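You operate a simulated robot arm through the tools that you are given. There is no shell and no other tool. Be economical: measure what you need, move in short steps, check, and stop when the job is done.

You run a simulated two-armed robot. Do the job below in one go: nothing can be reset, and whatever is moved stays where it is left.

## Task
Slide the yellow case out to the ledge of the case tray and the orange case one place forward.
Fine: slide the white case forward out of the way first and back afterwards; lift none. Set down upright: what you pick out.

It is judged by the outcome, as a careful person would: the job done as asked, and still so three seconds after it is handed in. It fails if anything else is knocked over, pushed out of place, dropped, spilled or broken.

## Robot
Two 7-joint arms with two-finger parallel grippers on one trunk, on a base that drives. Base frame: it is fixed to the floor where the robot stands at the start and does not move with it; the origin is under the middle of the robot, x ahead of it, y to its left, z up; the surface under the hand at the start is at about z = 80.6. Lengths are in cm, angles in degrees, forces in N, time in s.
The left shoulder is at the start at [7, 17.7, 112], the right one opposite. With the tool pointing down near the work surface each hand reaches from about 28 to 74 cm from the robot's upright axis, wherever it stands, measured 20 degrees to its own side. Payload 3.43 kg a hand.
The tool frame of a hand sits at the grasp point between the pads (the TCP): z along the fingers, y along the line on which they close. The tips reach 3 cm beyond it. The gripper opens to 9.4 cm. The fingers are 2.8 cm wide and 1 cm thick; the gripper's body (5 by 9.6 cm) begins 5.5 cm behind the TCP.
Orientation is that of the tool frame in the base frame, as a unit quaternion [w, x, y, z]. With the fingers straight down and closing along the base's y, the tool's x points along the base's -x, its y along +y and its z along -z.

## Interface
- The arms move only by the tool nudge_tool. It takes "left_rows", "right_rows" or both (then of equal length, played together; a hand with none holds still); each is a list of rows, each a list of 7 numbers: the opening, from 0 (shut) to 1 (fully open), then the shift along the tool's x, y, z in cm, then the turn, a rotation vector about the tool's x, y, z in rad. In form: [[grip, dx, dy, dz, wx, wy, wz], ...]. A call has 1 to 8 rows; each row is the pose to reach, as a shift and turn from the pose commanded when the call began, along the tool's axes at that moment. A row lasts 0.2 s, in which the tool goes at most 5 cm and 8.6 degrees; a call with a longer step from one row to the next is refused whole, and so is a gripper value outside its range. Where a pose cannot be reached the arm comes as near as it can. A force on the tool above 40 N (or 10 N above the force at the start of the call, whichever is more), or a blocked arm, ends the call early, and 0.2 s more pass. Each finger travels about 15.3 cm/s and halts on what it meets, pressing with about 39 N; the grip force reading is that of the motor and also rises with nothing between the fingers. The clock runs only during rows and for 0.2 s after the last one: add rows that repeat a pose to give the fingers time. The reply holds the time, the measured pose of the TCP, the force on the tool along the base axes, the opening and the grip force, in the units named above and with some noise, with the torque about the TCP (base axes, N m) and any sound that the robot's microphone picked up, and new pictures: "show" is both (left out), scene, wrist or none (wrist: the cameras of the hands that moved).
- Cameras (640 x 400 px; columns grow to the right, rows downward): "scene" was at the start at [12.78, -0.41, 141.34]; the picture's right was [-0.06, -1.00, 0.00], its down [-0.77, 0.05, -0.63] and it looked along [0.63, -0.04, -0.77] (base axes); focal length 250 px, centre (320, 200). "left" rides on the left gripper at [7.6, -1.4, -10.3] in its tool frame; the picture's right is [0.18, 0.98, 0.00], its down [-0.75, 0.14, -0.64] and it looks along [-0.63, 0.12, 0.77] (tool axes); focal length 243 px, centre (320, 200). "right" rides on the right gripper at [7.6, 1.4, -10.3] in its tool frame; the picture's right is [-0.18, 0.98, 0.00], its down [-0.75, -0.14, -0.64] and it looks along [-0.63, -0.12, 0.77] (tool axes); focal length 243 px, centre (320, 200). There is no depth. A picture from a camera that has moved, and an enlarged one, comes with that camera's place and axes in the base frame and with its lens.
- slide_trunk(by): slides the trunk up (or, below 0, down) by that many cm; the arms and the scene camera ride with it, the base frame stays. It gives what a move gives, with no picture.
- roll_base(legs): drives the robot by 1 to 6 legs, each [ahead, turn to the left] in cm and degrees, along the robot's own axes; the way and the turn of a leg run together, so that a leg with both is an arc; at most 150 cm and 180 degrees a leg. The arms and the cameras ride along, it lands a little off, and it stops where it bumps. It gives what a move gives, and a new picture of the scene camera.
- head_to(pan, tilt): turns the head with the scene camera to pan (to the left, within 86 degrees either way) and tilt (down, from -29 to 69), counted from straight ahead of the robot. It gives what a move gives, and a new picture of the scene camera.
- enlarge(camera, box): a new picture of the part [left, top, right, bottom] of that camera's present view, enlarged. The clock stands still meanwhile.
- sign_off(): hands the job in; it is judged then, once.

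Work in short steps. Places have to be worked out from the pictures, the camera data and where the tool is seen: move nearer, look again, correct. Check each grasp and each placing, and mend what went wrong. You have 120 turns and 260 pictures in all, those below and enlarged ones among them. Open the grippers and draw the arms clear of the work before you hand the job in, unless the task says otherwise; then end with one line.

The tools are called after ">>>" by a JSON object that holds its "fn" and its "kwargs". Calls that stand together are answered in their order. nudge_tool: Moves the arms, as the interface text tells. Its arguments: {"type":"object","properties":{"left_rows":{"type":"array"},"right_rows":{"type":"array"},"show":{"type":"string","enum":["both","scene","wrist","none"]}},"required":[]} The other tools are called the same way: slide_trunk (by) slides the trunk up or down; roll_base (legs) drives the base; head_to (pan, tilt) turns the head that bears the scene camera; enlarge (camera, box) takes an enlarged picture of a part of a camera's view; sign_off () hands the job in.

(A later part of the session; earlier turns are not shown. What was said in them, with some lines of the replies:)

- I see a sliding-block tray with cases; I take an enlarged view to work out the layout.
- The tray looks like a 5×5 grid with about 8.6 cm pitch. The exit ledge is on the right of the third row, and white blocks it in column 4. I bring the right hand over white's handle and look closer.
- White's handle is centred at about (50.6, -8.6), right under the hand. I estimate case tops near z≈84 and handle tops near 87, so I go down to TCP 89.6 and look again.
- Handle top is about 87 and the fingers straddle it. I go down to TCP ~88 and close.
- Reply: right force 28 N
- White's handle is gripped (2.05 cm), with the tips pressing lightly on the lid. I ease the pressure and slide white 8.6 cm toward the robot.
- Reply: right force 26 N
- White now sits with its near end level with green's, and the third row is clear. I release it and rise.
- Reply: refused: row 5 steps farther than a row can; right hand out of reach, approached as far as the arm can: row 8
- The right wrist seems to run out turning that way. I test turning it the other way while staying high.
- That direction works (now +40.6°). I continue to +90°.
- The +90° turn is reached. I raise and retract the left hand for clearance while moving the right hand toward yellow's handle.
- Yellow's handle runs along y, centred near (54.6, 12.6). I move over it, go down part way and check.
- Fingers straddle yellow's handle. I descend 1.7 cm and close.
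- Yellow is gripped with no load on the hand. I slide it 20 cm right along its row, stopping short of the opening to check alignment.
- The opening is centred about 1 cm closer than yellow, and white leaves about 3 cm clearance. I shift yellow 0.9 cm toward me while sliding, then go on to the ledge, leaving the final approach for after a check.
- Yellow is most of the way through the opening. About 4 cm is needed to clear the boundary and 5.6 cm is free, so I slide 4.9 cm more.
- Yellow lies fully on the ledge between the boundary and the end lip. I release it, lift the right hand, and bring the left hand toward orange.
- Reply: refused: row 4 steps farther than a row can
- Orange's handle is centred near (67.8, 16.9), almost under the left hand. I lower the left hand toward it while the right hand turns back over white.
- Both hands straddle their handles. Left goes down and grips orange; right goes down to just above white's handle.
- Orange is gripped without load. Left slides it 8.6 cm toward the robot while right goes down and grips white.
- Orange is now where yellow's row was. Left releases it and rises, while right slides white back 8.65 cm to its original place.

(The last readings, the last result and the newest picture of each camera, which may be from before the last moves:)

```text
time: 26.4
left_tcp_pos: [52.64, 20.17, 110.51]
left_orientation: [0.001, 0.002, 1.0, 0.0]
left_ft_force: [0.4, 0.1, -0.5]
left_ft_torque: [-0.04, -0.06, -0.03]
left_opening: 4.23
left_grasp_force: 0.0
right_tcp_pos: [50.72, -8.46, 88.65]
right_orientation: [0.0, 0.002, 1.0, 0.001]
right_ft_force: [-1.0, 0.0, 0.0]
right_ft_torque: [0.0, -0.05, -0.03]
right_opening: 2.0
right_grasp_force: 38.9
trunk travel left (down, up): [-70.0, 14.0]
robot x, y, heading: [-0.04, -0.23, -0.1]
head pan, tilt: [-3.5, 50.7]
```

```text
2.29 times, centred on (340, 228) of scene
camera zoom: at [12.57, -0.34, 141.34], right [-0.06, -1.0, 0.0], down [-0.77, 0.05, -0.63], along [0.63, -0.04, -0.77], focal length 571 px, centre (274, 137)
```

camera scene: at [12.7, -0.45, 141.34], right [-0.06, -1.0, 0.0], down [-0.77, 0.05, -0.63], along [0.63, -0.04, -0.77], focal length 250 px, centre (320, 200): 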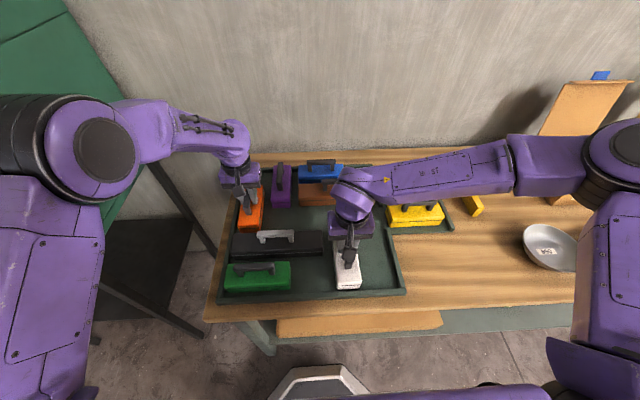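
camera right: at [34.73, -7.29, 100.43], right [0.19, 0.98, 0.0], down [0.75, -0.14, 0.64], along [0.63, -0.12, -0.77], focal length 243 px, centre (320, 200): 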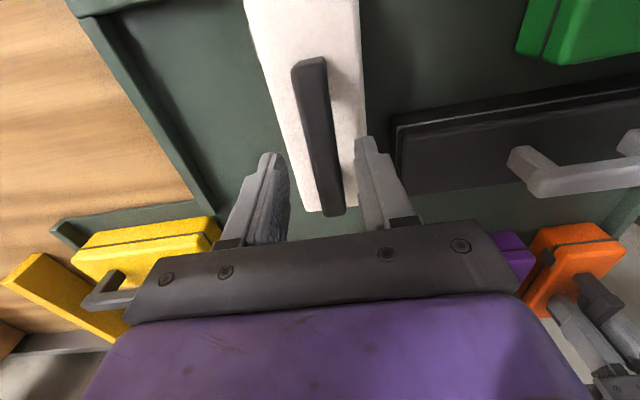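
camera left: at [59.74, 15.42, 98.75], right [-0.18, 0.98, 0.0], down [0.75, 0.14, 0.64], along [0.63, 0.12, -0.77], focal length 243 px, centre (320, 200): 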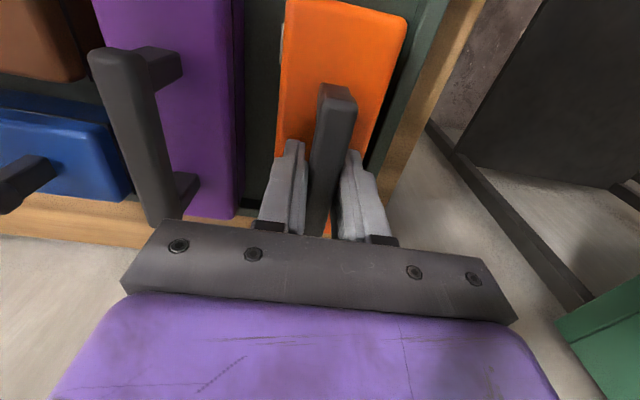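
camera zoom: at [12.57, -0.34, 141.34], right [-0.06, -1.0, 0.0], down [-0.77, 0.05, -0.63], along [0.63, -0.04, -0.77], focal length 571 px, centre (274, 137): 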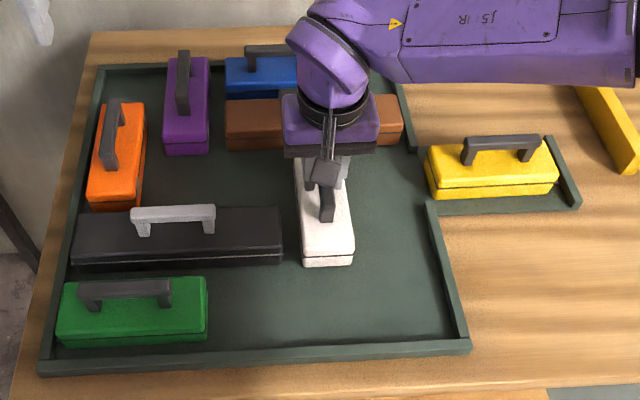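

White is back exactly at its original spot. I release it and raise the right hand clear.

>>> {"fn": "nudge_tool", "kwargs": {"right_rows": [[0.45, 0, 0, 0, 0, 0, 0], [0.45, 0, 0, 0, 0, 0, 0], [0.45, 0, 0, -3, 0, 0, 0], [0.45, 0, 0, -7, 0, 0, 0], [0.8, 1, -1, -11, 0, 0, 0], [1, 3, -3, -15, 0, 0, 0], [1, 6, -6, -17, 0, 0, 0], [1, 9, -9, -18, 0, 0, 0]], "show": "scene"}}

>>> {"fn": "enlarge", "kwargs": {"camera": "scene", "box": [200, 140, 480, 315]}}

```text
time: 28.2
left_tcp_pos: [52.68, 19.9, 110.56]
left_orientation: [0.0, 0.002, 1.0, 0.001]
left_ft_force: [0.6, -0.1, -0.5]
left_ft_torque: [0.02, -0.01, -0.01]
left_opening: 4.24
left_grasp_force: 0.1
right_tcp_pos: [41.48, -17.63, 106.6]
right_orientation: [0.0, 0.002, 1.0, 0.001]
right_ft_force: [0.6, -0.5, 0.1]
right_ft_torque: [0.03, -0.03, 0.02]
right_opening: 9.42
right_grasp_force: 0.0
trunk travel left (down, up): [-70.0, 14.0]
robot x, y, heading: [0.24, 0.07, 0.1]
head pan, tilt: [-3.5, 50.7]
camera scene: at [12.6, -0.61, 141.35], right [-0.06, -1.0, 0.0], down [-0.77, 0.05, -0.63], along [0.63, -0.04, -0.77], focal length 250 px, centre (320, 200)
```

scene: 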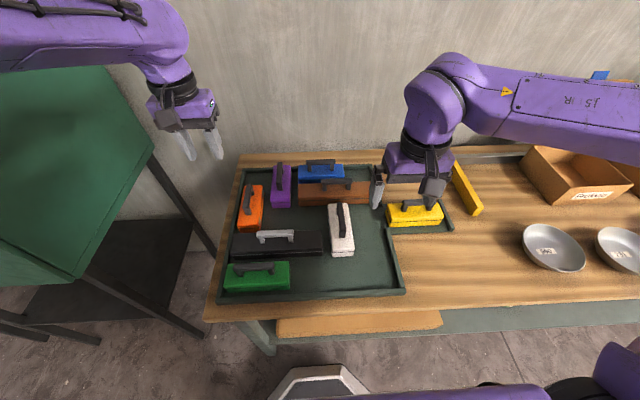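

```text
2.29 times, centred on (340, 228) of scene
camera zoom: at [12.6, -0.61, 141.35], right [-0.06, -1.0, 0.0], down [-0.77, 0.05, -0.63], along [0.63, -0.04, -0.77], focal length 571 px, centre (274, 137)
```

zoom: 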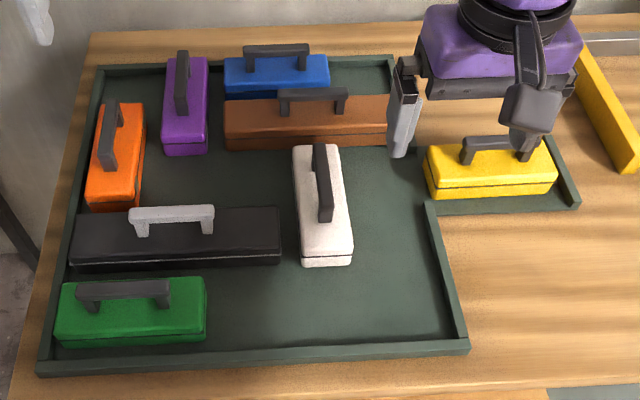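

All cases are in place: yellow on the ledge, orange one place forward, white back, the others unmoved. I open the left gripper fully before handing in.

>>> {"fn": "nudge_tool", "kwargs": {"left_rows": [[1, 0, 0, 0, 0, 0, 0], [1, 0, 0, -2, 0, 0, 0]], "show": "none"}}

```text
time: 28.8
left_tcp_pos: [52.75, 19.88, 112.53]
left_orientation: [0.001, 0.003, 1.0, 0.0]
left_ft_force: [-0.8, -0.4, -0.1]
left_ft_torque: [-0.01, 0.0, -0.02]
left_opening: 9.41
left_grasp_force: 0.0
right_tcp_pos: [41.54, -17.67, 106.66]
right_orientation: [0.0, 0.002, 1.0, 0.001]
right_ft_force: [0.6, 0.2, -0.4]
right_ft_torque: [-0.02, -0.02, 0.02]
right_opening: 9.38
right_grasp_force: 0.1
trunk travel left (down, up): [-70.0, 14.0]
robot x, y, heading: [0.37, -0.13, -0.1]
head pan, tilt: [-3.5, 50.7]
```

Both grippers are open and clear of the tray, so I hand in the job.

>>> {"fn": "sign_off", "kwargs": {}}

```text
The job is handed in.
```

The yellow case is fully on the ledge, the orange case is one place forward (taken as toward the robot), and the white case was slid aside and returned to its original spot; no case was lifted and the others look unmoved.
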